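You operate a simulated robot arm through the tools that you are given. There is no shell and no other tool.

You run a simulated robot arm. Do the job below in one go: nothing can be reset, and whatever is moved stays where it is left.

TASK
Zero channel 1, then span it at 200 mV from the reference box.
Fine: zero at 0 mV; switch the box off after; leave the other channel's knobs.

The check looks at the end state, three seconds after you hand in, the way a careful person would. Anything else that was tipped, shoved, dropped, spilled or broken makes it a failure.

THE ROBOT
A 7-joint arm with a two-finger parallel gripper, fixed in place. Base frame: the origin is at the foot of the arm, x ahead of it, y to its left, z up. Lengths are in cm, angles in rad, forces in N, time in s.
With the tool pointing down near the work surface it reaches from about 10 to 88 cm from the base axis. Its first joint turns from -2.007 to 2.007 rad. Payload 3.91 kg.
The TCP is the grasp point between the finger pads, 3 cm short of the fingertips. In the tool frame z runs along the fingers and y along their closing line. The gripper opens to 11 cm. The fingers are 2 cm wide and 1 cm thick; the gripper's body (4.8 by 11.2 cm) begins 5.5 cm behind the TCP.
Orientation is that of the tool frame in the base frame, as a unit quaternion [x, y, z, w]. With the fingers straight down and closing along the base's y, the tool's x points along the base's -x, its y along +y and its z along -z.

THE INTERFACE
- The arm moves only by the tool move_arm. Its argument "rows" is a list of rows, each an object (a shift or turn left out is 0, a gripper value left out holds the last) with "dp": the shift along the base's x, y, z in cm, a list of three; "rotation": the turn, a rotation vector about the base's x, y, z in rad, a list of three; "gripper": the finger opening in cm, from 0 to 11. In form: [{"dp": [dx, dy, dz], "rotation": [rx, ry, rz], "gripper": gripper}, ...]. A call has 1 to 20 rows; each row shifts and turns the commanded pose from where the row before left it. A row lasts 0.2 s, in which the tool goes at most 5 cm and 0.15 rad; a call with a longer step from one row to the next is refused whole, and so is a gripper value outside its range. A pose out of reach is approached as far as the arm can. The call stops where the force on the tool passes 40 N (or 10 N more than at its start, if that is more) or the arm is blocked; 0.2 s more then pass. The fingers move at their own pace (about 15.3 cm/s each) and stop on an object; they squeeze with about 33 N. The grip force told is the motor's: it shows also when the fingers shut on nothing. Time passes only in rows, and 0.2 s behind the last, so rows that do not move let the fingers close. The reply holds the time, the measured pose of the TCP, the force on the tool along the base axes, the opening and the grip force, in the units named above and with some noise, with the torque about the TCP (base axes, N m) and any sound that the robot's microphone picked up.
- Cameras (640 x 400 px; columns grow to the right, rows downward): "scene" is fixed at [22.17, 50.1, 155.02]; the picture's right is [-0.77, -0.64, 0.00], its down [-0.38, 0.45, -0.81] and it looks along [0.52, -0.62, -0.59] (base axes); focal length 364 px, centre (320, 200). "wrist" rides on the gripper at [7.2, 1.7, -10.3] in the tool frame; the picture's right is [-0.23, 0.97, 0.00], its down [-0.76, -0.18, -0.62] and it looks along [-0.61, -0.14, 0.78] (tool axes); focal length 222 px, centre (320, 200). There is no depth. A picture from a camera that has moved, and an enlarged one, comes with that camera's place and axes in the base frame and with its lens.
- get_image(camera): a new picture of that camera. The clock stands still meanwhile.
- lift_body(by): slides the trunk up (or, below 0, down) by that many cm; the arm rides with it, the base frame stays. It gives what a move gives, with no picture.
- enlarge(camera, box): a new picture of the part [left, top, right, bottom] of that camera's present view, enlarged. The clock stands still meanwhile.
- job_done(): hands the job in; it is judged then, once.

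Places have to be worked out from the pictures, the camera data and where the tool is seen. Open the gripper and draw the arm clear of the work before you hand the job in, unless the task says otherwise.

The tools are called by a JSON object that holds its "fn" and its "kwargs". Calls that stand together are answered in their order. move_arm: Moves the arm, as the interface text tells. Its arguments: {"type":"object","properties":{"rows":{"type":"array","items":{"type":"object","properties":{"dp":{"type":"array","items":{"type":"number"}},"rotation":{"type":"array","items":{"type":"number"}},"gripper":{"type":"number"}}}}},"required":["rows"]} The other tools are called the same way: lift_body (by) slides the trunk up or down; get_image (camera) takes a picture; enlarge (camera, box) takes an enlarged picture of a part of a camera's view; job_done () hands the job in.

At the start:

```text
clock: 0.0
tool_pos: [44.32, 14.79, 129.77]
ee_rot: [0.0, 1.0, 0.0, -0.001]
force: [-0.1, 0.3, 0.0]
torque: [-0.01, 0.03, -0.01]
width: 10.99
grasp_force: 0.1
trunk travel left (down, up): [-92.5, 6.5]
```

scene: 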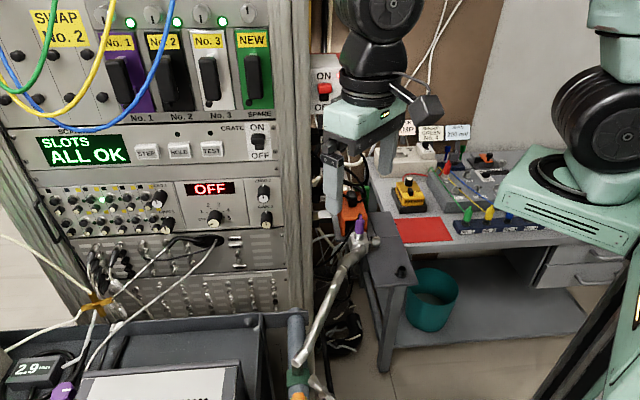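
wrist: 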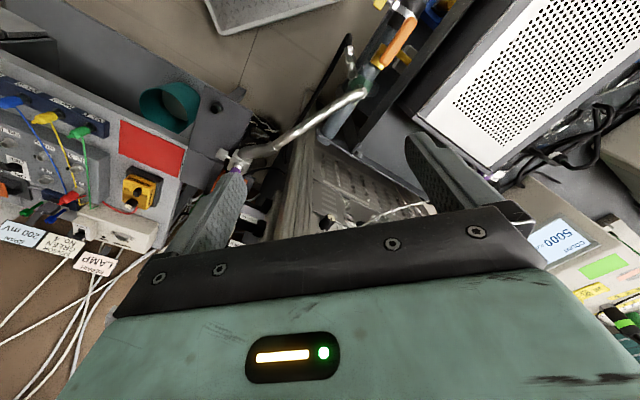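

The scene shows a rack at left and a bench at right with a small instrument and cards ("200 mV"). I'll enlarge several parts to find channel 1, its knobs and the reference box.

{"fn": "enlarge", "kwargs": {"camera": "scene", "box": [370, 110, 570, 250]}}

{"fn": "enlarge", "kwargs": {"camera": "scene", "box": [20, 110, 300, 280]}}

{"fn": "enlarge", "kwargs": {"camera": "wrist", "box": [0, 80, 200, 290]}}

{"fn": "enlarge", "kwargs": {"camera": "wrist", "box": [500, 180, 640, 380]}}

{"fn": "enlarge", "kwargs": {"camera": "scene", "box": [0, 220, 300, 400]}}

```text
2.86 times, centred on (470, 180) of scene
camera zoom: at [22.17, 50.1, 155.02], right [-0.77, -0.64, 0.0], down [-0.38, 0.45, -0.81], along [0.52, -0.62, -0.59], focal length 1041 px, centre (-109, 257)
```

zoom: 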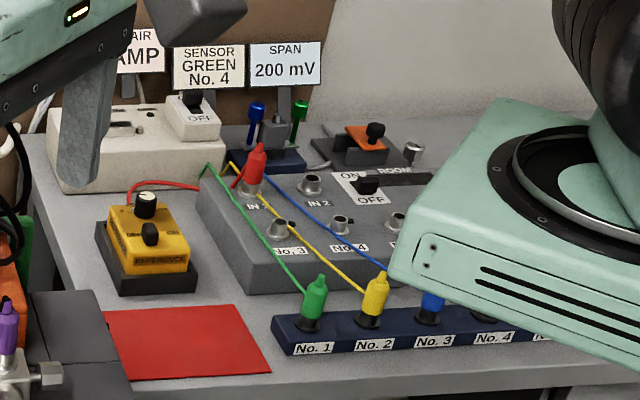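

```text
2.29 times, centred on (160, 195) of scene
camera zoom: at [22.17, 50.1, 155.02], right [-0.77, -0.64, 0.0], down [-0.38, 0.45, -0.81], along [0.52, -0.62, -0.59], focal length 833 px, centre (686, 211)
```

zoom: 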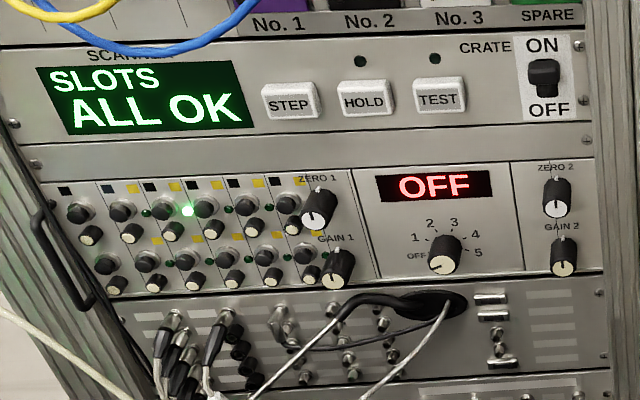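

```text
1.90 times, centred on (100, 185) of wrist
camera zoom: at [37.04, 16.53, 140.14], right [0.23, 0.97, 0.0], down [0.76, -0.18, 0.62], along [0.61, -0.14, -0.78], focal length 423 px, centre (739, 229)
```

zoom: 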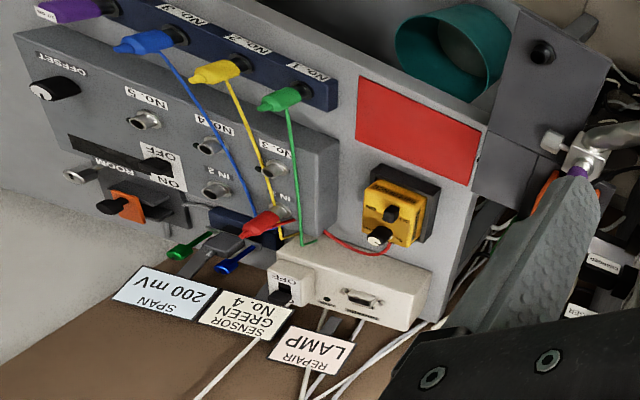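

```text
2.00 times, centred on (570, 280) of wrist
camera zoom: at [37.04, 16.53, 140.14], right [0.23, 0.97, 0.0], down [0.76, -0.18, 0.62], along [0.61, -0.14, -0.78], focal length 444 px, centre (-180, 40)
```

zoom: 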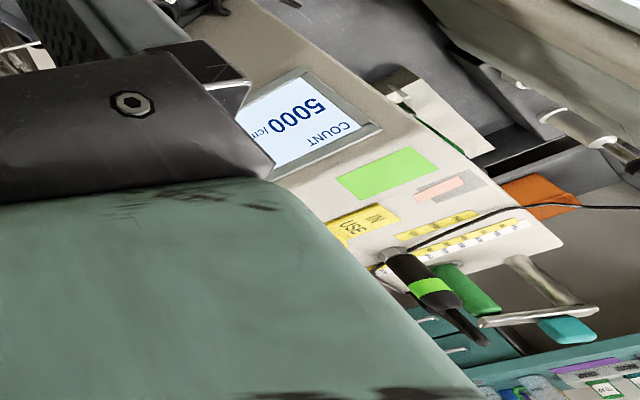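

```text
2.13 times, centred on (150, 310) of scene
camera zoom: at [22.17, 50.1, 155.02], right [-0.77, -0.64, 0.0], down [-0.38, 0.45, -0.81], along [0.52, -0.62, -0.59], focal length 778 px, centre (683, -35)
```

zoom: 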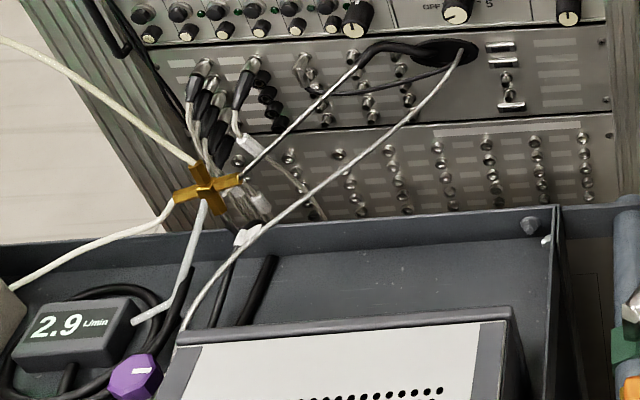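

Yellow REFERENCE box on the bench is roughly at [69, -60, 74]. I'll move high over toward the bench to view it with the wrist camera.

{"fn": "move_arm", "kwargs": {"rows": [{"dp": [0, -4.5, 0]}, {"dp": [0, -4.5, 0]}, {"dp": [0, -4.5, 0]}, {"dp": [0, -4.5, 0]}, {"dp": [0, -4.5, 0]}, {"dp": [0, -4.5, 0]}, {"dp": [0, -4.5, 0]}, {"dp": [0, -4.5, 0]}, {"dp": [0, -4.5, 0]}, {"dp": [0, -4.5, 0]}, {"dp": [0, -4.5, 0]}]}}

{"fn": "get_image", "kwargs": {"camera": "wrist"}}

{"fn": "get_image", "kwargs": {"camera": "scene"}}

```text
clock: 2.4
tool_pos: [45.21, -34.61, 130.4]
ee_rot: [-0.001, 1.0, 0.001, 0.0]
force: [-0.5, 0.0, -0.1]
torque: [0.0, -0.04, 0.0]
width: 11.03
grasp_force: 0.0
out of reach, approached as far as the arm can: row 5, 6
trunk travel left (down, up): [-92.5, 6.5]
```

```text
taken
camera wrist: at [37.94, -32.76, 140.82], right [0.23, 0.97, 0.0], down [0.76, -0.18, 0.62], along [0.61, -0.14, -0.78], focal length 222 px, centre (320, 200)
```

wrist: 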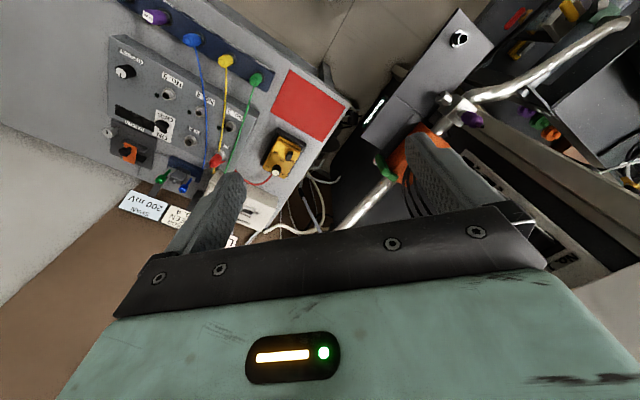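

```text
taken
```

scene: 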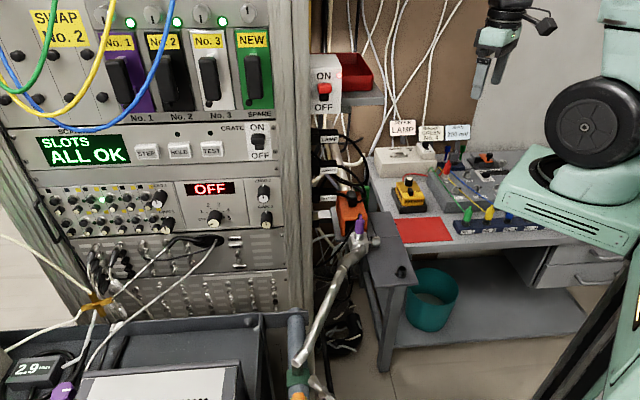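

The wrist now sees the bench boxes. I'll enlarge to read labels on the reference box and mixer box.

{"fn": "enlarge", "kwargs": {"camera": "wrist", "box": [240, 100, 340, 200]}}

{"fn": "enlarge", "kwargs": {"camera": "wrist", "box": [90, 20, 290, 220]}}

{"fn": "enlarge", "kwargs": {"camera": "scene", "box": [380, 165, 440, 220]}}

{"fn": "enlarge", "kwargs": {"camera": "scene", "box": [370, 110, 570, 250]}}

{"fn": "enlarge", "kwargs": {"camera": "scene", "box": [140, 170, 290, 250]}}

{"fn": "enlarge", "kwargs": {"camera": "scene", "box": [290, 50, 400, 250]}}

```text
4.00 times, centred on (290, 150) of wrist
camera zoom: at [37.94, -32.76, 140.82], right [0.23, 0.97, 0.0], down [0.76, -0.18, 0.62], along [0.61, -0.14, -0.78], focal length 888 px, centre (440, 400)
```

zoom: 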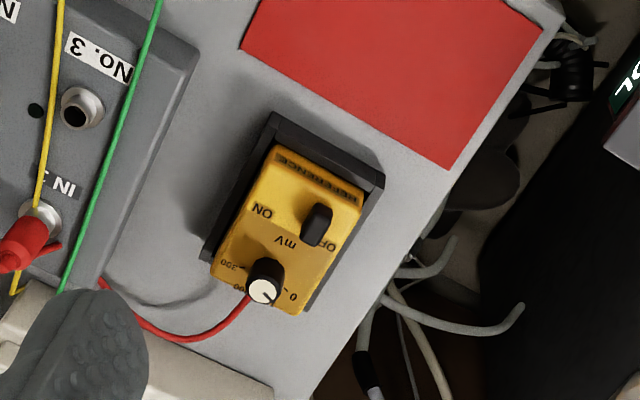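

```text
2.00 times, centred on (190, 120) of wrist
camera zoom: at [37.94, -32.76, 140.82], right [0.23, 0.97, 0.0], down [0.76, -0.18, 0.62], along [0.61, -0.14, -0.78], focal length 444 px, centre (580, 360)
```

zoom: 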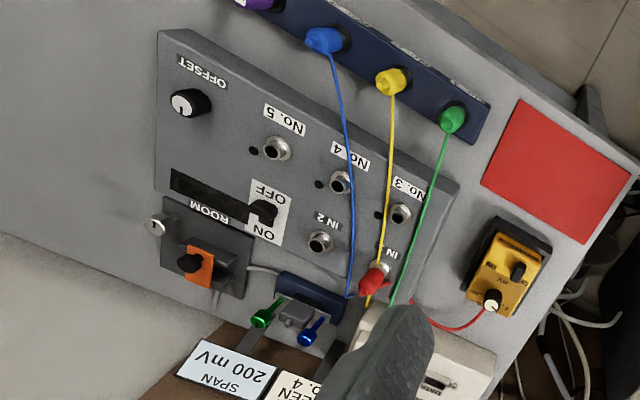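

```text
7.27 times, centred on (410, 192) of scene
camera zoom: at [22.17, 50.1, 155.02], right [-0.77, -0.64, 0.0], down [-0.38, 0.45, -0.81], along [0.52, -0.62, -0.59], focal length 2651 px, centre (-334, 254)
```

zoom: 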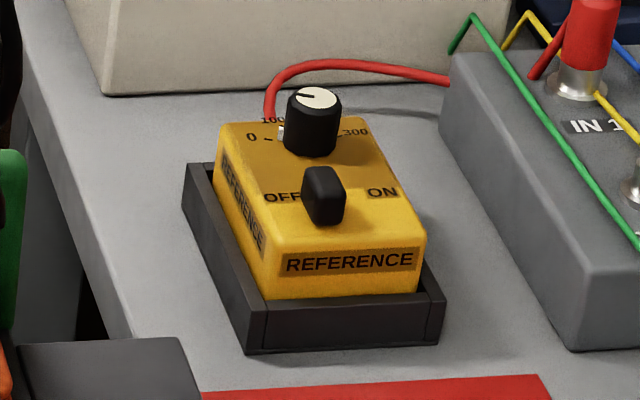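

```text
2.86 times, centred on (470, 180) of scene
camera zoom: at [22.17, 50.1, 155.02], right [-0.77, -0.64, 0.0], down [-0.38, 0.45, -0.81], along [0.52, -0.62, -0.59], focal length 1041 px, centre (-109, 257)
```

zoom: 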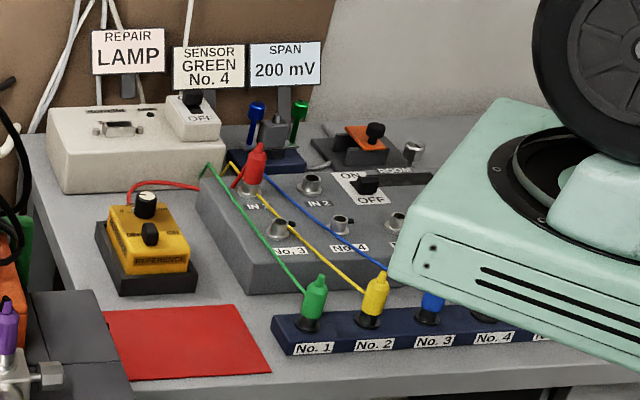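

```text
4.27 times, centred on (215, 210) of scene
camera zoom: at [22.17, 50.1, 155.02], right [-0.77, -0.64, 0.0], down [-0.38, 0.45, -0.81], along [0.52, -0.62, -0.59], focal length 1555 px, centre (768, 157)
```

zoom: 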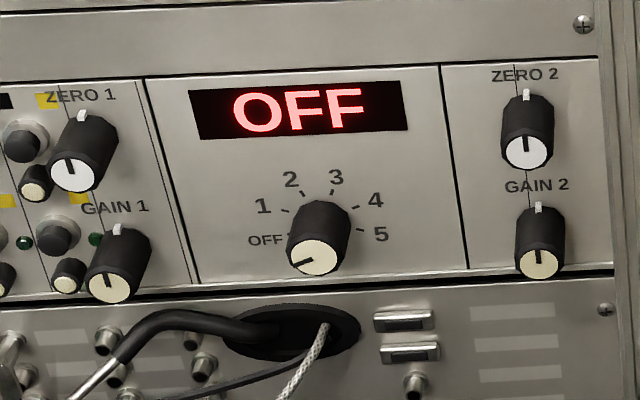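

```text
2.00 times, centred on (345, 150) of scene
camera zoom: at [22.17, 50.1, 155.02], right [-0.77, -0.64, 0.0], down [-0.38, 0.45, -0.81], along [0.52, -0.62, -0.59], focal length 729 px, centre (270, 300)
```

zoom: 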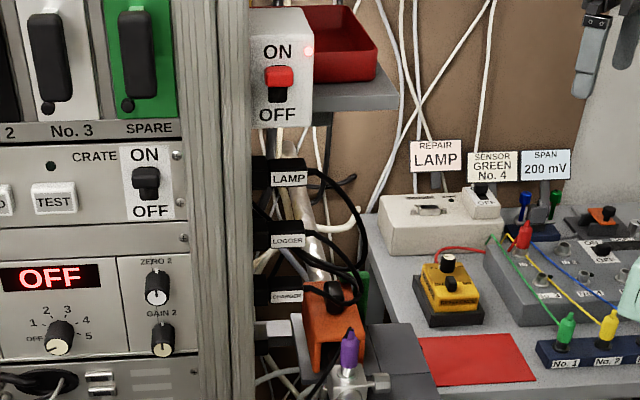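

Triangulating gives the reference toggle at about [63.9,-47.2,85] and its knob at about [67.3,-52.1,86.3]. The rack faces roughly (-0.69,0.72), so I'll swing back, yaw -0.8 rad and tilt the tool forward to look at the rack panel with the wrist camera.

{"fn": "move_arm", "kwargs": {"rows": [{"dp": [-0.5, 4.5, 0], "rotation": [0, 0, -0.07]}, {"dp": [-0.5, 4.5, 0], "rotation": [0, 0, -0.07]}, {"dp": [-0.5, 4.5, 0], "rotation": [0, 0, -0.07]}, {"dp": [-0.5, 4.5, 0], "rotation": [0, 0, -0.07]}, {"dp": [-0.5, 4.5, 0], "rotation": [0, 0, -0.07]}, {"dp": [-0.5, 4.5, 0], "rotation": [0, 0, -0.07]}, {"dp": [-0.5, 4.5, 0], "rotation": [0, 0, -0.07]}, {"dp": [-0.5, 4.5, 0], "rotation": [0, 0, -0.07]}, {"dp": [-0.5, 4.5, 0], "rotation": [0, 0, -0.07]}, {"dp": [-0.5, 4.5, 0], "rotation": [0, 0, -0.07]}, {"dp": [-0.5, 4.5, 0], "rotation": [0, 0, -0.08]}, {"rotation": [-0.09, -0.086, 0]}, {"rotation": [-0.09, -0.086, 0]}, {"rotation": [-0.09, -0.086, 0]}, {"rotation": [-0.09, -0.086, 0]}, {"rotation": [0, 0, 0]}]}}

{"fn": "get_image", "kwargs": {"camera": "wrist"}}

{"fn": "get_image", "kwargs": {"camera": "scene"}}

```text
clock: 5.8
tool_pos: [41.6, 14.64, 131.86]
ee_rot: [0.368, 0.896, -0.101, 0.227]
force: [0.1, -0.2, 0.4]
torque: [-0.01, 0.01, -0.04]
width: 10.97
grasp_force: 0.0
out of reach, approached as far as the arm can: row 4, 5
trunk travel left (down, up): [-92.5, 6.5]
```

```text
taken
camera wrist: at [34.77, 23.95, 137.45], right [0.83, 0.55, 0.1], down [0.15, -0.38, 0.91], along [0.54, -0.74, -0.39], focal length 222 px, centre (320, 200)
```

wrist: 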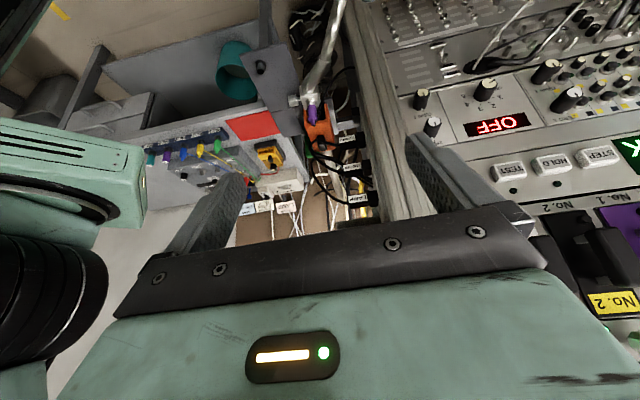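

```text
taken
```

scene: 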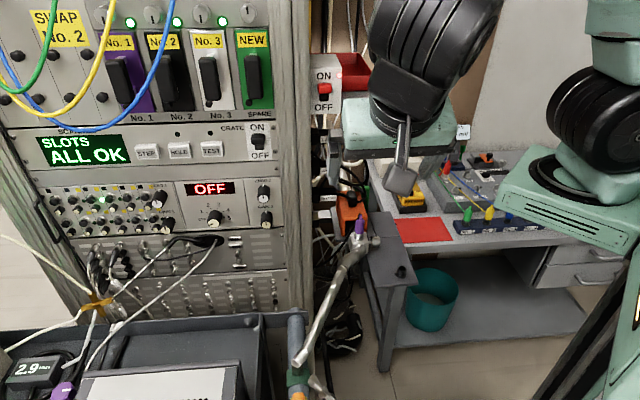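

The wrist now sees the rack panel (upside down). I'll enlarge it for accurate triangulation.

{"fn": "enlarge", "kwargs": {"camera": "wrist", "box": [400, 40, 600, 160]}}

{"fn": "enlarge", "kwargs": {"camera": "scene", "box": [140, 170, 290, 250]}}

```text
3.20 times, centred on (500, 100) of wrist
camera zoom: at [34.77, 23.95, 137.45], right [0.83, 0.55, 0.1], down [0.15, -0.38, 0.91], along [0.54, -0.74, -0.39], focal length 711 px, centre (-256, 520)
```

zoom: 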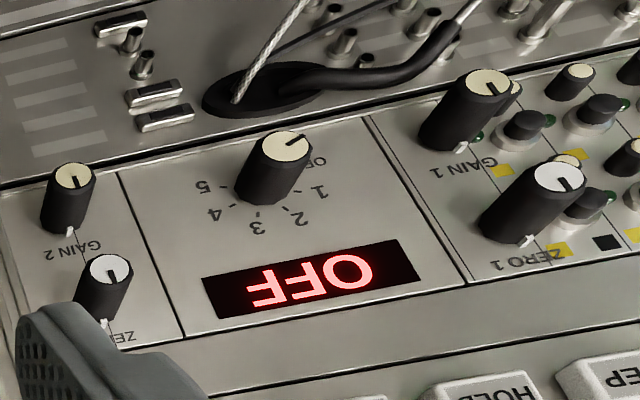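

```text
4.27 times, centred on (215, 210) of scene
camera zoom: at [22.17, 50.1, 155.02], right [-0.77, -0.64, 0.0], down [-0.38, 0.45, -0.81], along [0.52, -0.62, -0.59], focal length 1555 px, centre (768, 157)
```

zoom: 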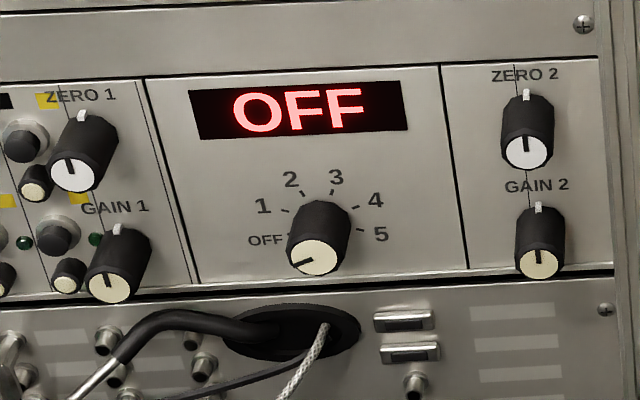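

The rack panel is at 45° yaw (into-panel direction n≈(0.707,-0.707,0)). Knob faces: ZERO 1 ≈[83.6,26.5,112.5], GAIN 1 ≈[83.8,26.5,105.6], selector ≈[76.8,19.3,106.6]. I level the tool to point along n while moving toward the panel.

{"fn": "move_arm", "kwargs": {"rows": [{"dp": [1, 1, -1], "rotation": [-0.085, -0.085, 0]}, {"dp": [1, 1, -1], "rotation": [-0.085, -0.085, 0]}, {"dp": [1, 1, -1], "rotation": [-0.085, -0.085, 0]}, {"dp": [1, 1, -1], "rotation": [-0.085, -0.085, 0]}, {"dp": [1, 1, -1], "rotation": [-0.085, -0.085, 0]}, {"dp": [1, 1, -1], "rotation": [-0.085, -0.085, 0]}, {"dp": [1, 1, -1], "rotation": [-0.085, -0.085, 0]}, {"dp": [1, 1, -1], "rotation": [-0.085, -0.085, 0]}, {"dp": [1, 1, -1], "rotation": [-0.075, -0.075, 0]}, {}, {}]}}

{"fn": "get_image", "kwargs": {"camera": "scene"}}

{"fn": "get_image", "kwargs": {"camera": "wrist"}}

```text
clock: 8.2
tool_pos: [50.52, 23.6, 122.89]
ee_rot: [0.272, 0.654, -0.276, 0.65]
force: [0.1, 0.3, 0.0]
torque: [-0.04, -0.03, -0.01]
width: 10.99
grasp_force: 0.1
trunk travel left (down, up): [-92.5, 6.5]
```

```text
taken
```

scene: 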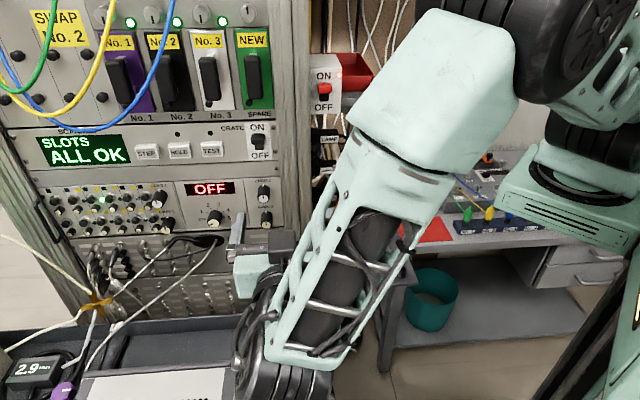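

```text
taken
camera wrist: at [44.46, 32.26, 115.61], right [0.7, 0.68, 0.22], down [-0.56, 0.32, 0.77], along [0.45, -0.66, 0.6], focal length 222 px, centre (320, 200)
```

wrist: 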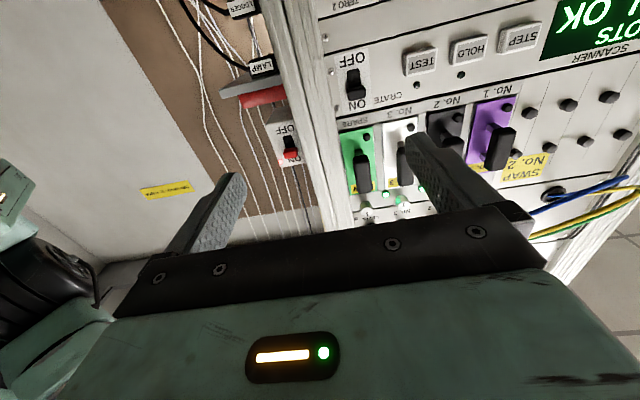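

The tool is level along n. I roll -90° about its axis so the fingers close vertically and the camera sits on the right, in place first.

{"fn": "move_arm", "kwargs": {"rows": [{"rotation": [-0.0926, 0.0926, 0]}, {"rotation": [-0.0926, 0.0926, 0]}, {"rotation": [-0.0926, 0.0926, 0]}, {"rotation": [-0.0926, 0.0926, 0]}, {"rotation": [-0.0926, 0.0926, 0]}, {"rotation": [-0.0926, 0.0926, 0]}, {"rotation": [-0.0926, 0.0926, 0]}, {"rotation": [-0.0926, 0.0926, 0]}, {"rotation": [-0.0926, 0.0926, 0]}, {"rotation": [-0.0926, 0.0926, 0]}, {"rotation": [-0.0926, 0.0926, 0]}, {"rotation": [-0.0926, 0.0926, 0]}, {}]}}

{"fn": "get_image", "kwargs": {"camera": "wrist"}}

{"fn": "get_image", "kwargs": {"camera": "scene"}}

```text
clock: 11.0
tool_pos: [51.15, 23.22, 122.68]
ee_rot: [0.267, -0.65, 0.662, -0.261]
force: [1.0, 0.0, -0.6]
torque: [-0.02, 0.0, 0.0]
width: 11.0
grasp_force: 0.0
trunk travel left (down, up): [-92.5, 6.5]
```

```text
taken
camera wrist: at [38.66, 25.67, 120.98], right [0.16, 0.14, -0.98], down [0.12, 0.98, 0.16], along [0.98, -0.14, 0.14], focal length 222 px, centre (320, 200)
```

wrist: 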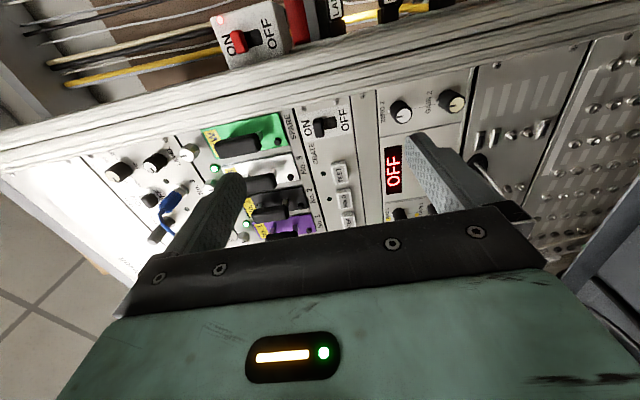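

```text
taken
```

scene: 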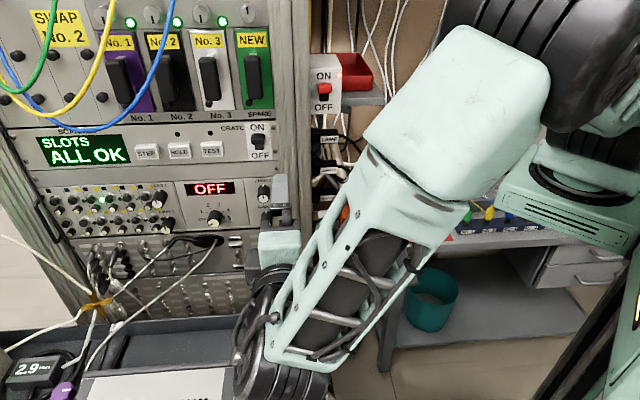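

Vertical closing works. Now I move to a pre-grasp in front of the selector (d≈28, ~12 cm from the knob) with fingers at 5 cm.

{"fn": "move_arm", "kwargs": {"rows": [{"dp": [2.6, 1.0, -2.7], "gripper": 5}, {"dp": [2.6, 1.0, -2.7]}, {"dp": [2.6, 1.0, -2.7]}, {"dp": [2.6, 1.0, -2.7]}, {"dp": [2.6, 1.0, -2.7]}, {"dp": [2.6, 1.0, -2.6]}, {}]}}

{"fn": "get_image", "kwargs": {"camera": "wrist"}}

{"fn": "get_image", "kwargs": {"camera": "scene"}}

```text
clock: 12.6
tool_pos: [66.35, 29.7, 106.38]
ee_rot: [0.271, -0.65, 0.658, -0.267]
force: [0.0, -0.6, -0.8]
torque: [0.01, -0.03, 0.0]
width: 5.01
grasp_force: 0.1
trunk travel left (down, up): [-92.5, 6.5]
```

```text
taken
camera wrist: at [53.88, 31.95, 104.81], right [0.16, 0.14, -0.98], down [0.1, 0.98, 0.16], along [0.98, -0.13, 0.14], focal length 222 px, centre (320, 200)
```

wrist: 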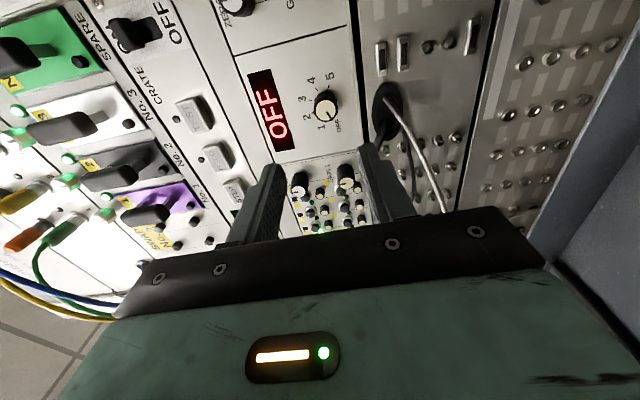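

```text
taken
```

scene: 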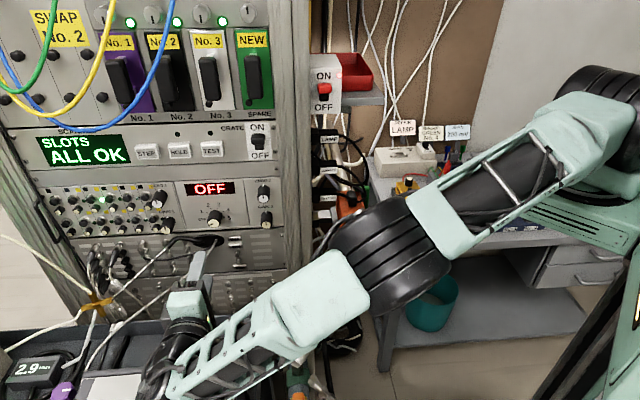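

The wrist camera sees the selector ahead. I enlarge to refine its position.

{"fn": "enlarge", "kwargs": {"camera": "wrist", "box": [230, 50, 430, 240]}}

{"fn": "enlarge", "kwargs": {"camera": "scene", "box": [140, 170, 290, 330]}}

```text
2.11 times, centred on (330, 145) of wrist
camera zoom: at [53.88, 31.95, 104.81], right [0.16, 0.14, -0.98], down [0.1, 0.98, 0.16], along [0.98, -0.13, 0.14], focal length 468 px, centre (299, 316)
```

zoom: 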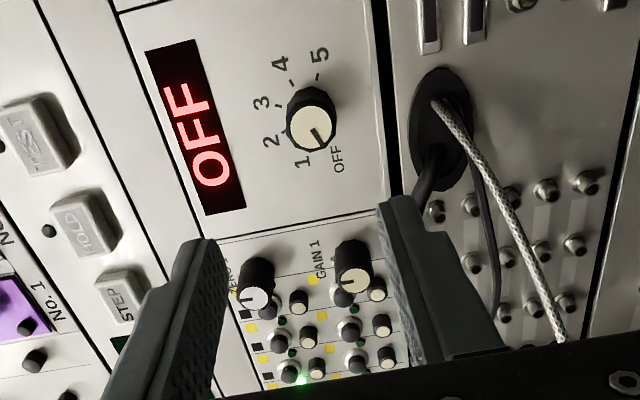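

```text
2.50 times, centred on (215, 250) of scene
camera zoom: at [22.17, 50.1, 155.02], right [-0.77, -0.64, 0.0], down [-0.38, 0.45, -0.81], along [0.52, -0.62, -0.59], focal length 911 px, centre (582, 75)
```

zoom: 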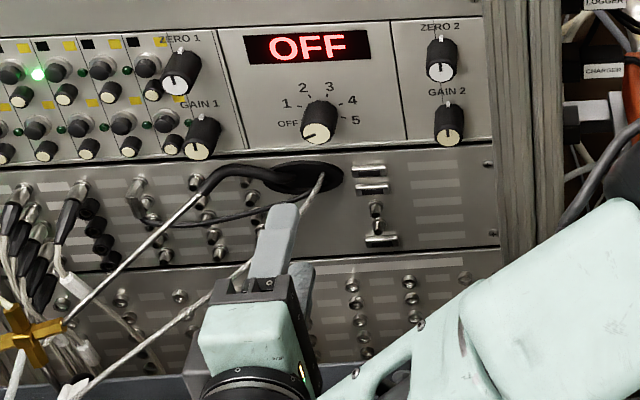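

Refined selector face ≈[77.2,19.1,106.0], cables pass below z≈97. I advance most of the way along n, then check alignment.

{"fn": "move_arm", "kwargs": {"rows": [{"dp": [1.5, -1.4, -0.2]}, {"dp": [1.5, -1.4, -0.2]}, {"dp": [1.4, -1.4, 0]}, {"dp": [1.4, -1.4, 0]}, {"dp": [1.4, -1.4, 0]}, {}]}}

{"fn": "get_image", "kwargs": {"camera": "wrist"}}

{"fn": "enlarge", "kwargs": {"camera": "scene", "box": [140, 170, 290, 330]}}

```text
clock: 14.0
tool_pos: [73.28, 22.74, 106.37]
ee_rot: [0.27, -0.649, 0.659, -0.267]
force: [0.0, 0.9, -0.1]
torque: [-0.02, -0.01, -0.01]
width: 5.0
grasp_force: 0.0
trunk travel left (down, up): [-92.5, 6.5]
```

```text
taken
camera wrist: at [60.88, 24.99, 104.6], right [0.16, 0.15, -0.98], down [0.1, 0.98, 0.16], along [0.98, -0.13, 0.14], focal length 222 px, centre (320, 200)
```

wrist: 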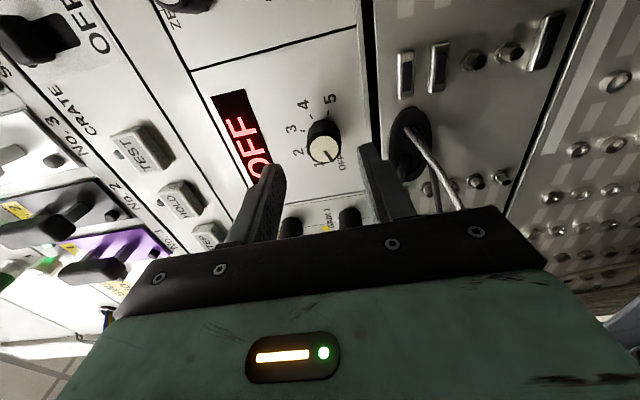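

```text
2.50 times, centred on (215, 250) of scene
camera zoom: at [22.17, 50.1, 155.02], right [-0.77, -0.64, 0.0], down [-0.38, 0.45, -0.81], along [0.52, -0.62, -0.59], focal length 911 px, centre (582, 75)
```

zoom: 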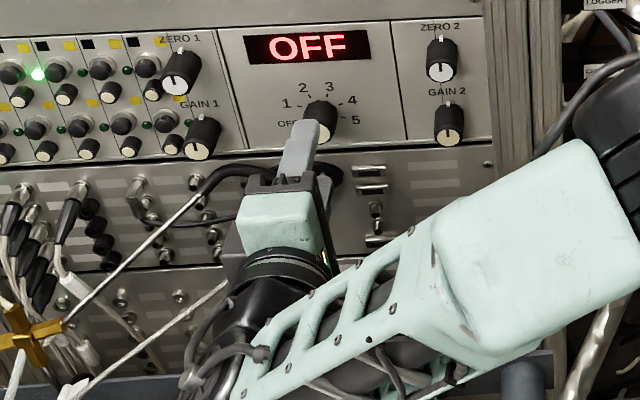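

Aligned within ~0.3 cm. I advance 3.8 cm further and close on the knob.

{"fn": "move_arm", "kwargs": {"rows": [{"dp": [0.9, -0.9, -0.3]}, {"dp": [0.9, -0.9, 0]}, {"dp": [0.9, -0.9, 0]}, {}, {"gripper": 1.5}, {}, {}]}}

{"fn": "get_image", "kwargs": {"camera": "wrist"}}

{"fn": "enlarge", "kwargs": {"camera": "scene", "box": [140, 170, 290, 330]}}

```text
clock: 15.6
tool_pos: [76.11, 19.88, 105.98]
ee_rot: [0.27, -0.649, 0.66, -0.267]
force: [1.5, -1.4, 6.9]
torque: [0.09, -0.08, -0.05]
width: 2.75
grasp_force: 45.0
trunk travel left (down, up): [-92.5, 6.5]
```

```text
taken
camera wrist: at [63.59, 22.21, 104.37], right [0.16, 0.14, -0.98], down [0.1, 0.98, 0.16], along [0.98, -0.13, 0.14], focal length 222 px, centre (320, 200)
```

wrist: 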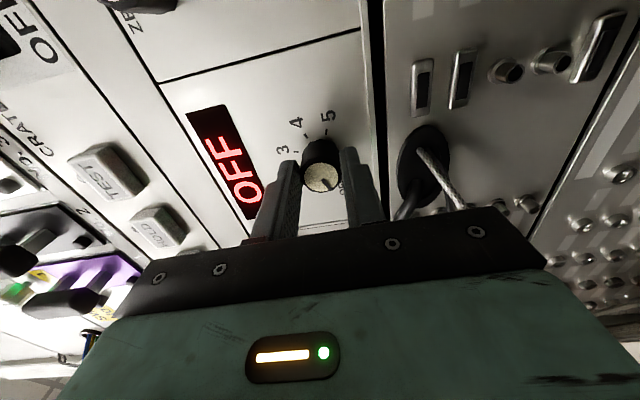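

```text
2.50 times, centred on (215, 250) of scene
camera zoom: at [22.17, 50.1, 155.02], right [-0.77, -0.64, 0.0], down [-0.38, 0.45, -0.81], along [0.52, -0.62, -0.59], focal length 911 px, centre (582, 75)
```

zoom: 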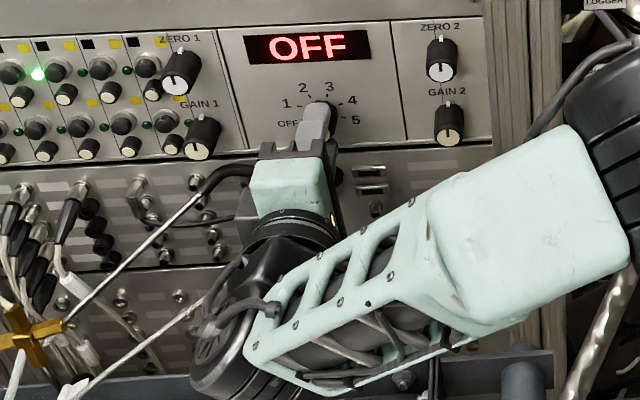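

Knob gripped (2.75 cm). I turn it clockwise about n by ~0.785 rad, from OFF to 1.

{"fn": "move_arm", "kwargs": {"rows": [{"rotation": [0.0925, -0.0925, 0]}, {"rotation": [0.0925, -0.0925, 0]}, {"rotation": [0.0925, -0.0925, 0]}, {"rotation": [0.0925, -0.0925, 0]}, {"rotation": [0.0925, -0.0925, 0]}, {"rotation": [0.0925, -0.0925, 0]}, {}]}}

{"fn": "get_image", "kwargs": {"camera": "wrist"}}

{"fn": "enlarge", "kwargs": {"camera": "scene", "box": [140, 170, 290, 330]}}

```text
clock: 17.2
tool_pos: [76.18, 20.04, 105.85]
ee_rot: [0.0, 0.706, -0.505, 0.496]
force: [12.6, 8.6, -9.3]
torque: [0.17, 0.26, 0.73]
width: 2.74
grasp_force: 45.5
trunk travel left (down, up): [-92.5, 6.5]
```

```text
taken
camera wrist: at [66.01, 24.64, 99.58], right [0.6, 0.59, -0.54], down [-0.14, 0.74, 0.66], along [0.79, -0.32, 0.53], focal length 222 px, centre (320, 200)
```

wrist: 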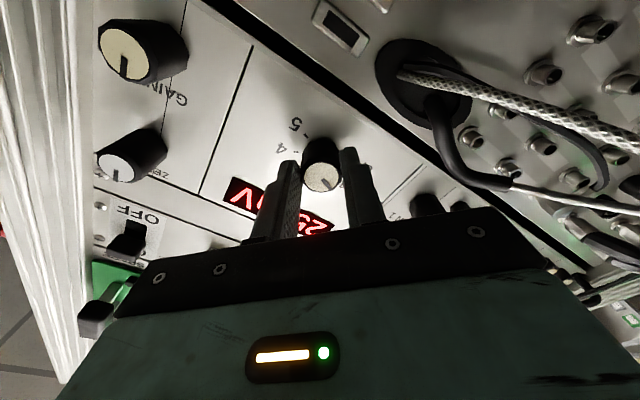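

```text
2.50 times, centred on (215, 250) of scene
camera zoom: at [22.17, 50.1, 155.02], right [-0.77, -0.64, 0.0], down [-0.38, 0.45, -0.81], along [0.52, -0.62, -0.59], focal length 911 px, centre (582, 75)
```

zoom: 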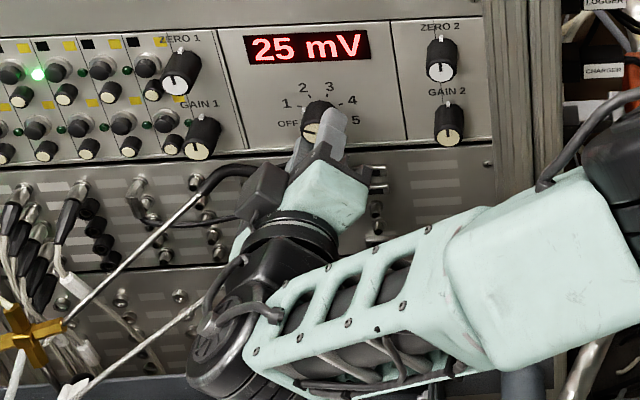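

The display shows 25 mV on position 1. I release, back off along n, and roll back.

{"fn": "move_arm", "kwargs": {"rows": [{"gripper": 5}, {}, {"dp": [-2.0, 2.0, 0]}, {"dp": [-2.0, 2.0, 0]}, {"dp": [-2.0, 2.0, 0]}, {"dp": [-2.0, 2.0, 0], "rotation": [-0.0925, 0.0925, 0]}, {"rotation": [-0.0925, 0.0925, 0]}, {"rotation": [-0.0925, 0.0925, 0]}, {"rotation": [-0.0925, 0.0925, 0]}, {"rotation": [-0.0925, 0.0925, 0]}, {"rotation": [-0.0925, 0.0925, 0]}, {}]}}

{"fn": "enlarge", "kwargs": {"camera": "wrist", "box": [230, 50, 430, 240]}}

{"fn": "enlarge", "kwargs": {"camera": "scene", "box": [140, 170, 290, 250]}}

{"fn": "get_image", "kwargs": {"camera": "scene"}}

{"fn": "enlarge", "kwargs": {"camera": "scene", "box": [385, 165, 435, 215]}}

```text
clock: 19.8
tool_pos: [68.02, 27.98, 106.03]
ee_rot: [0.271, -0.649, 0.659, -0.267]
force: [0.2, 0.6, 0.0]
torque: [-0.04, -0.01, -0.02]
width: 5.01
grasp_force: 0.0
trunk travel left (down, up): [-92.5, 6.5]
```

```text
2.11 times, centred on (330, 145) of wrist
camera zoom: at [55.62, 30.25, 104.31], right [0.16, 0.14, -0.98], down [0.1, 0.98, 0.16], along [0.98, -0.13, 0.14], focal length 468 px, centre (299, 316)
```

zoom: 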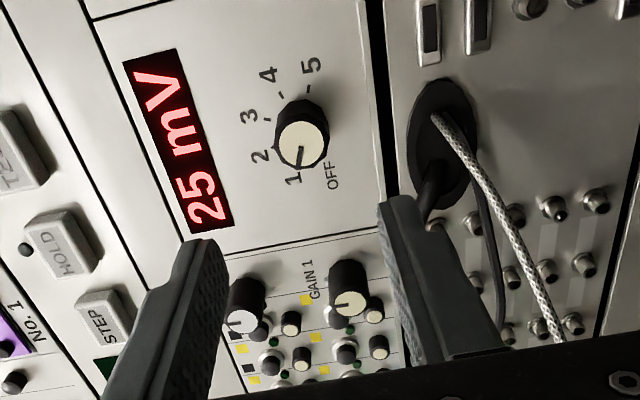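

```text
4.27 times, centred on (215, 210) of scene
camera zoom: at [22.17, 50.1, 155.02], right [-0.77, -0.64, 0.0], down [-0.38, 0.45, -0.81], along [0.52, -0.62, -0.59], focal length 1555 px, centre (768, 157)
```

zoom: 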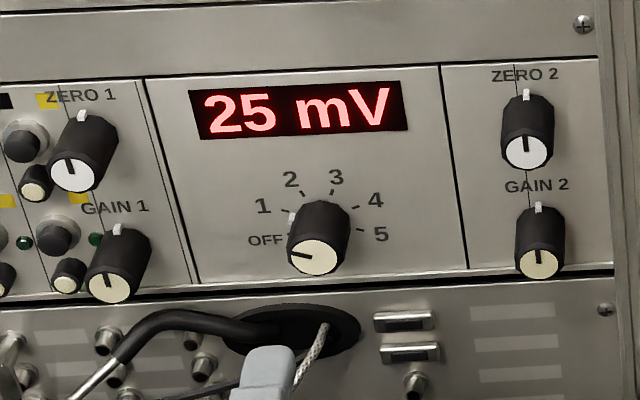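

```text
taken
```

scene: 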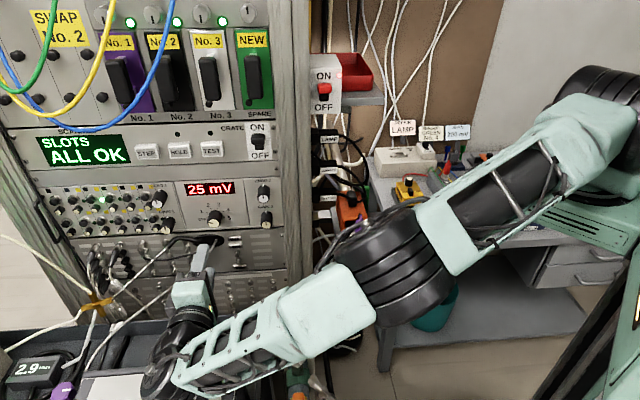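

```text
8.00 times, centred on (410, 190) of scene
camera zoom: at [22.17, 50.1, 155.02], right [-0.77, -0.64, 0.0], down [-0.38, 0.45, -0.81], along [0.52, -0.62, -0.59], focal length 2916 px, centre (-400, 280)
```

zoom: 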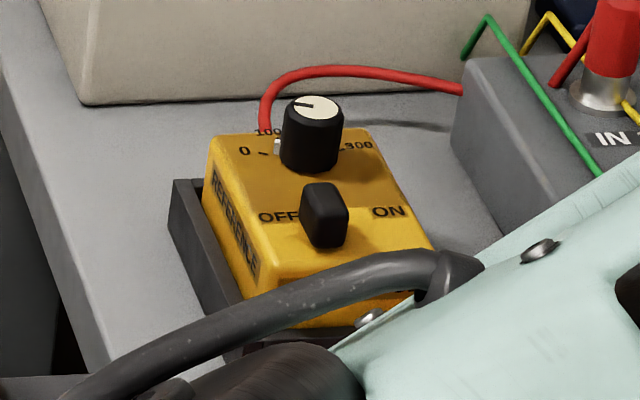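

The display reads 25 mV. I check the selector pointer more closely to be sure it sits at 1.

{"fn": "enlarge", "kwargs": {"camera": "scene", "box": [195, 205, 235, 240]}}

{"fn": "enlarge", "kwargs": {"camera": "wrist", "box": [300, 60, 350, 120]}}

{"fn": "enlarge", "kwargs": {"camera": "scene", "box": [145, 175, 185, 245]}}

```text
11.43 times, centred on (215, 222) of scene
camera zoom: at [22.17, 50.1, 155.02], right [-0.77, -0.64, 0.0], down [-0.38, 0.45, -0.81], along [0.52, -0.62, -0.59], focal length 4166 px, centre (1520, -57)
```

zoom: 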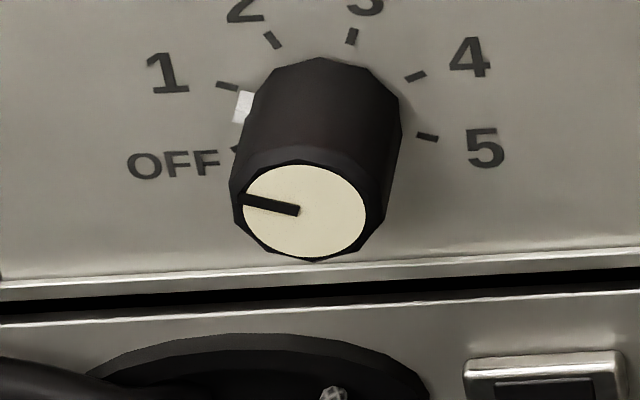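

```text
6.67 times, centred on (325, 90) of wrist
camera zoom: at [55.62, 30.25, 104.31], right [0.16, 0.14, -0.98], down [0.1, 0.98, 0.16], along [0.98, -0.13, 0.14], focal length 1481 px, centre (287, 933)
```

zoom: 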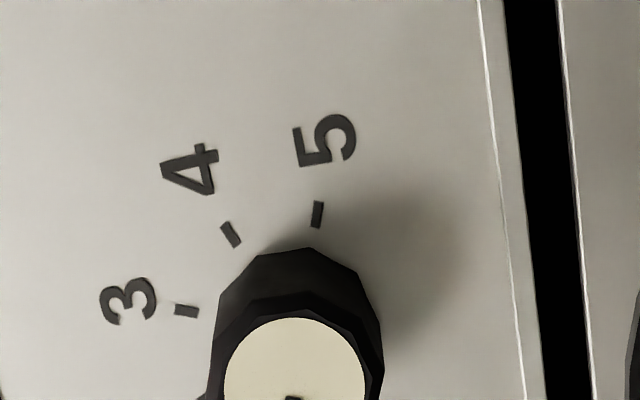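

```text
5.71 times, centred on (165, 210) of scene
camera zoom: at [22.17, 50.1, 155.02], right [-0.77, -0.64, 0.0], down [-0.38, 0.45, -0.81], along [0.52, -0.62, -0.59], focal length 2083 px, centre (1206, 143)
```

zoom: 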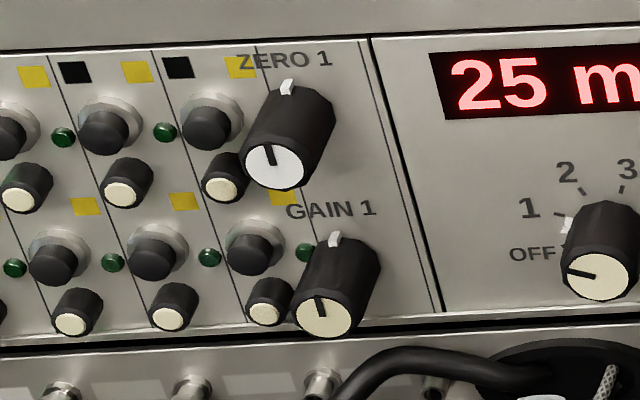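

Selector is at 1 (index mark beside the "1" tick), reading 25 mV. Next is the reference box, so I retrace: back off, unroll, and tilt the tool down again.

{"fn": "move_arm", "kwargs": {"rows": [{"dp": [-3.4, -0.4, 2.8]}, {"dp": [-3.4, -0.4, 2.8]}, {"dp": [-3.4, -0.9, 2.8]}, {"dp": [-3.4, -1.4, 2.8]}, {"dp": [-3.4, -1.5, 2.8], "gripper": 4}, {"dp": [0, 0, 2.8]}, {"rotation": [0.0982, -0.0982, 0]}, {"rotation": [0.0982, -0.0982, 0]}, {"rotation": [0.0982, -0.0982, 0]}, {"rotation": [0.0982, -0.0982, 0]}, {"rotation": [0.0982, -0.0982, 0]}, {"rotation": [0.0982, -0.0982, 0]}, {"rotation": [0.0982, -0.0982, 0]}, {"rotation": [0.0982, -0.0982, 0]}, {"rotation": [0.0982, -0.0982, 0]}, {"rotation": [0.0982, -0.0982, 0]}, {"rotation": [0.0982, -0.0982, 0]}, {"rotation": [0.03, -0.03, 0]}, {}]}}

{"fn": "move_arm", "kwargs": {"rows": [{"dp": [-0.7, -2, 0.7], "rotation": [0.1, 0.1, 0]}, {"dp": [-0.7, -2, 0.7], "rotation": [0.1, 0.1, 0]}, {"dp": [-0.7, -2, 0.7], "rotation": [0.1, 0.1, 0]}, {"dp": [-0.7, -2, 0.7], "rotation": [0.1, 0.1, 0]}, {"dp": [-0.7, -2, 0.7], "rotation": [0.1, 0.1, 0]}, {"dp": [-0.7, -2, 0.7], "rotation": [0.1, 0.1, 0]}, {"dp": [-0.7, -2, 0.7], "rotation": [0.1, 0.1, 0]}, {"dp": [-0.7, -2, 0.7], "rotation": [0.1, 0.1, 0]}, {"dp": [-0.7, -2, 0.7], "rotation": [0.1, 0.1, 0]}, {"dp": [-0.7, -2, 0.7], "rotation": [0.1, 0.1, 0]}, {"rotation": [0.1, 0.1, 0]}, {}]}}

{"fn": "get_image", "kwargs": {"camera": "scene"}}

```text
clock: 22.0
tool_pos: [55.82, 17.45, 121.75]
ee_rot: [-0.048, 0.68, -0.623, 0.383]
force: [0.3, -0.3, -0.5]
torque: [-0.01, -0.01, 0.01]
width: 4.0
grasp_force: 0.0
trunk travel left (down, up): [-92.5, 6.5]
stopped in row 10: the arm was blocked; the commanded pose is now the measured one
```

```text
clock: 22.7
tool_pos: [55.61, 9.82, 119.34]
ee_rot: [-0.083, 0.724, -0.612, 0.307]
force: [0.7, 0.3, -0.7]
torque: [-0.03, 0.03, -0.02]
width: 4.01
grasp_force: 0.0
trunk travel left (down, up): [-92.5, 6.5]
stopped in row 3: the arm was blocked; the commanded pose is now the measured one
```

```text
taken
```

scene: 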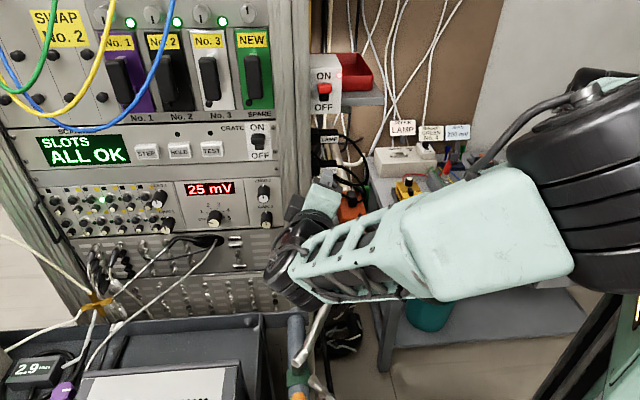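

Both moves ended with the arm blocked though the tool feels no force — likely a joint limit or a link contact. I look at the wrist view, and enlarge the arm before doing anything else.

{"fn": "get_image", "kwargs": {"camera": "wrist"}}

{"fn": "enlarge", "kwargs": {"camera": "scene", "box": [250, 60, 640, 400]}}

```text
taken
camera wrist: at [44.61, 15.37, 115.85], right [0.43, 0.34, -0.84], down [0.22, 0.86, 0.47], along [0.88, -0.39, 0.29], focal length 222 px, centre (320, 200)
```

wrist: 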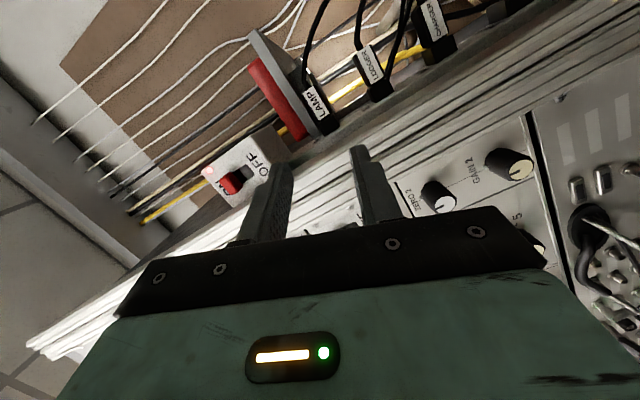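

```text
1.18 times, centred on (445, 230) of scene
camera zoom: at [22.17, 50.1, 155.02], right [-0.77, -0.64, 0.0], down [-0.38, 0.45, -0.81], along [0.52, -0.62, -0.59], focal length 429 px, centre (173, 165)
```

zoom: 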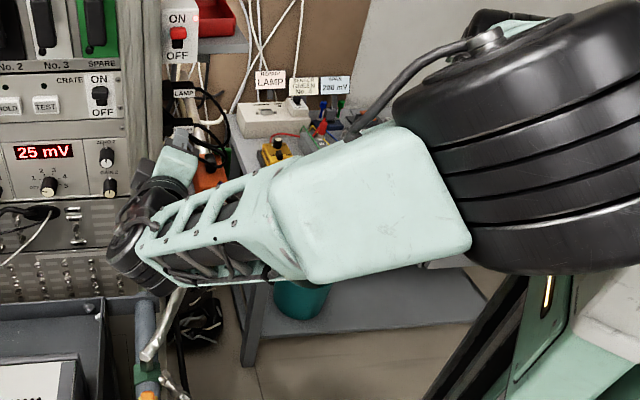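

Nothing appears touched; the elbow is folded tightly so it's likely a joint limit. I try a small pure translation outward/back first.

{"fn": "move_arm", "kwargs": {"rows": [{"dp": [1.0, 2.0, 0]}, {"dp": [1.0, 2.0, 0]}, {"dp": [1.0, 2.0, 0]}, {}]}}

```text
clock: 23.7
tool_pos: [58.49, 15.85, 119.19]
ee_rot: [-0.084, 0.724, -0.612, 0.308]
force: [0.6, -0.4, 0.7]
torque: [0.03, 0.02, 0.0]
width: 4.03
grasp_force: 0.1
trunk travel left (down, up): [-92.5, 6.5]
```

Free to move that way. I'll tilt the tool straight down (without unrolling) in steps and check.

{"fn": "move_arm", "kwargs": {"rows": [{"rotation": [0.1, 0.1, 0]}, {"rotation": [0.1, 0.1, 0]}, {"rotation": [0.1, 0.1, 0]}, {"rotation": [0.1, 0.1, 0]}, {"rotation": [0.1, 0.1, 0]}, {}]}}

{"fn": "get_image", "kwargs": {"camera": "scene"}}

```text
clock: 25.1
tool_pos: [58.53, 15.46, 118.76]
ee_rot: [-0.153, 0.902, -0.382, 0.128]
force: [0.7, 0.0, -0.4]
torque: [-0.02, 0.04, 0.01]
width: 4.0
grasp_force: 0.0
trunk travel left (down, up): [-92.5, 6.5]
```

```text
taken
```

scene: 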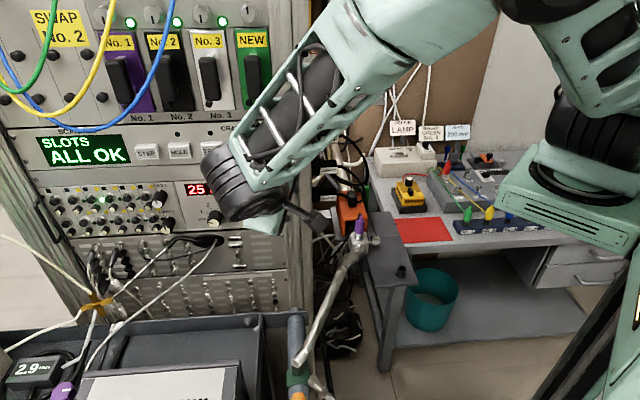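

The arm unfolded nicely. I finish tilting down while moving toward the bench side.

{"fn": "move_arm", "kwargs": {"rows": [{"dp": [-1, -2, 0.5], "rotation": [0.122, 0.065, 0]}, {"dp": [-1, -3, 0.5], "rotation": [0.122, 0.065, 0]}, {"dp": [-1, -4, 0.5], "rotation": [0.122, 0.065, 0]}, {"dp": [-1, -4, 0.5], "rotation": [0.122, 0.065, 0]}, {"dp": [-1, -4, 0.5], "rotation": [0.122, 0.065, 0]}, {"dp": [-1, -4, 0.5], "rotation": [0.122, 0.065, 0]}, {"dp": [-1, -4, 0]}, {"dp": [0, -4, 0]}, {"dp": [0, -4, 0]}, {"dp": [0, -4, 0]}, {"dp": [0, -4, 0]}, {"dp": [0, -4, 0]}, {"dp": [0, -4, 0]}, {}]}}

{"fn": "get_image", "kwargs": {"camera": "wrist"}}

{"fn": "get_image", "kwargs": {"camera": "scene"}}

```text
clock: 28.1
tool_pos: [51.57, -33.22, 122.18]
ee_rot: [-0.164, 0.986, 0.007, 0.003]
force: [-0.4, 0.1, -0.1]
torque: [0.04, 0.0, 0.0]
width: 3.99
grasp_force: 0.0
trunk travel left (down, up): [-92.5, 6.5]
```

```text
taken
camera wrist: at [44.09, -33.99, 132.58], right [-0.1, 0.99, 0.01], down [0.78, 0.07, 0.63], along [0.62, 0.07, -0.78], focal length 222 px, centre (320, 200)
```

wrist: 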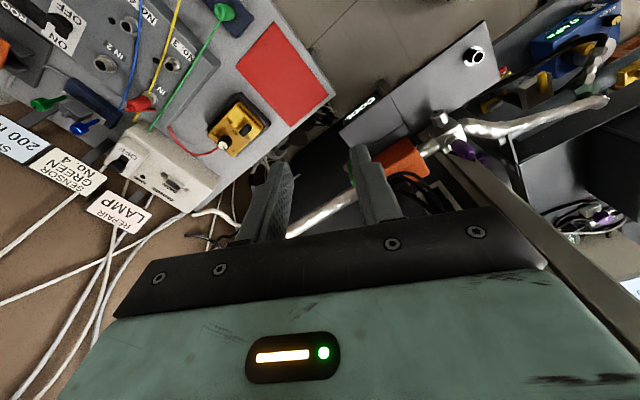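

```text
taken
```

scene: 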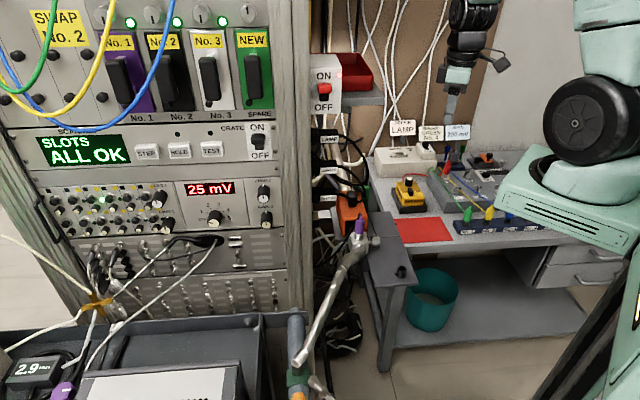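

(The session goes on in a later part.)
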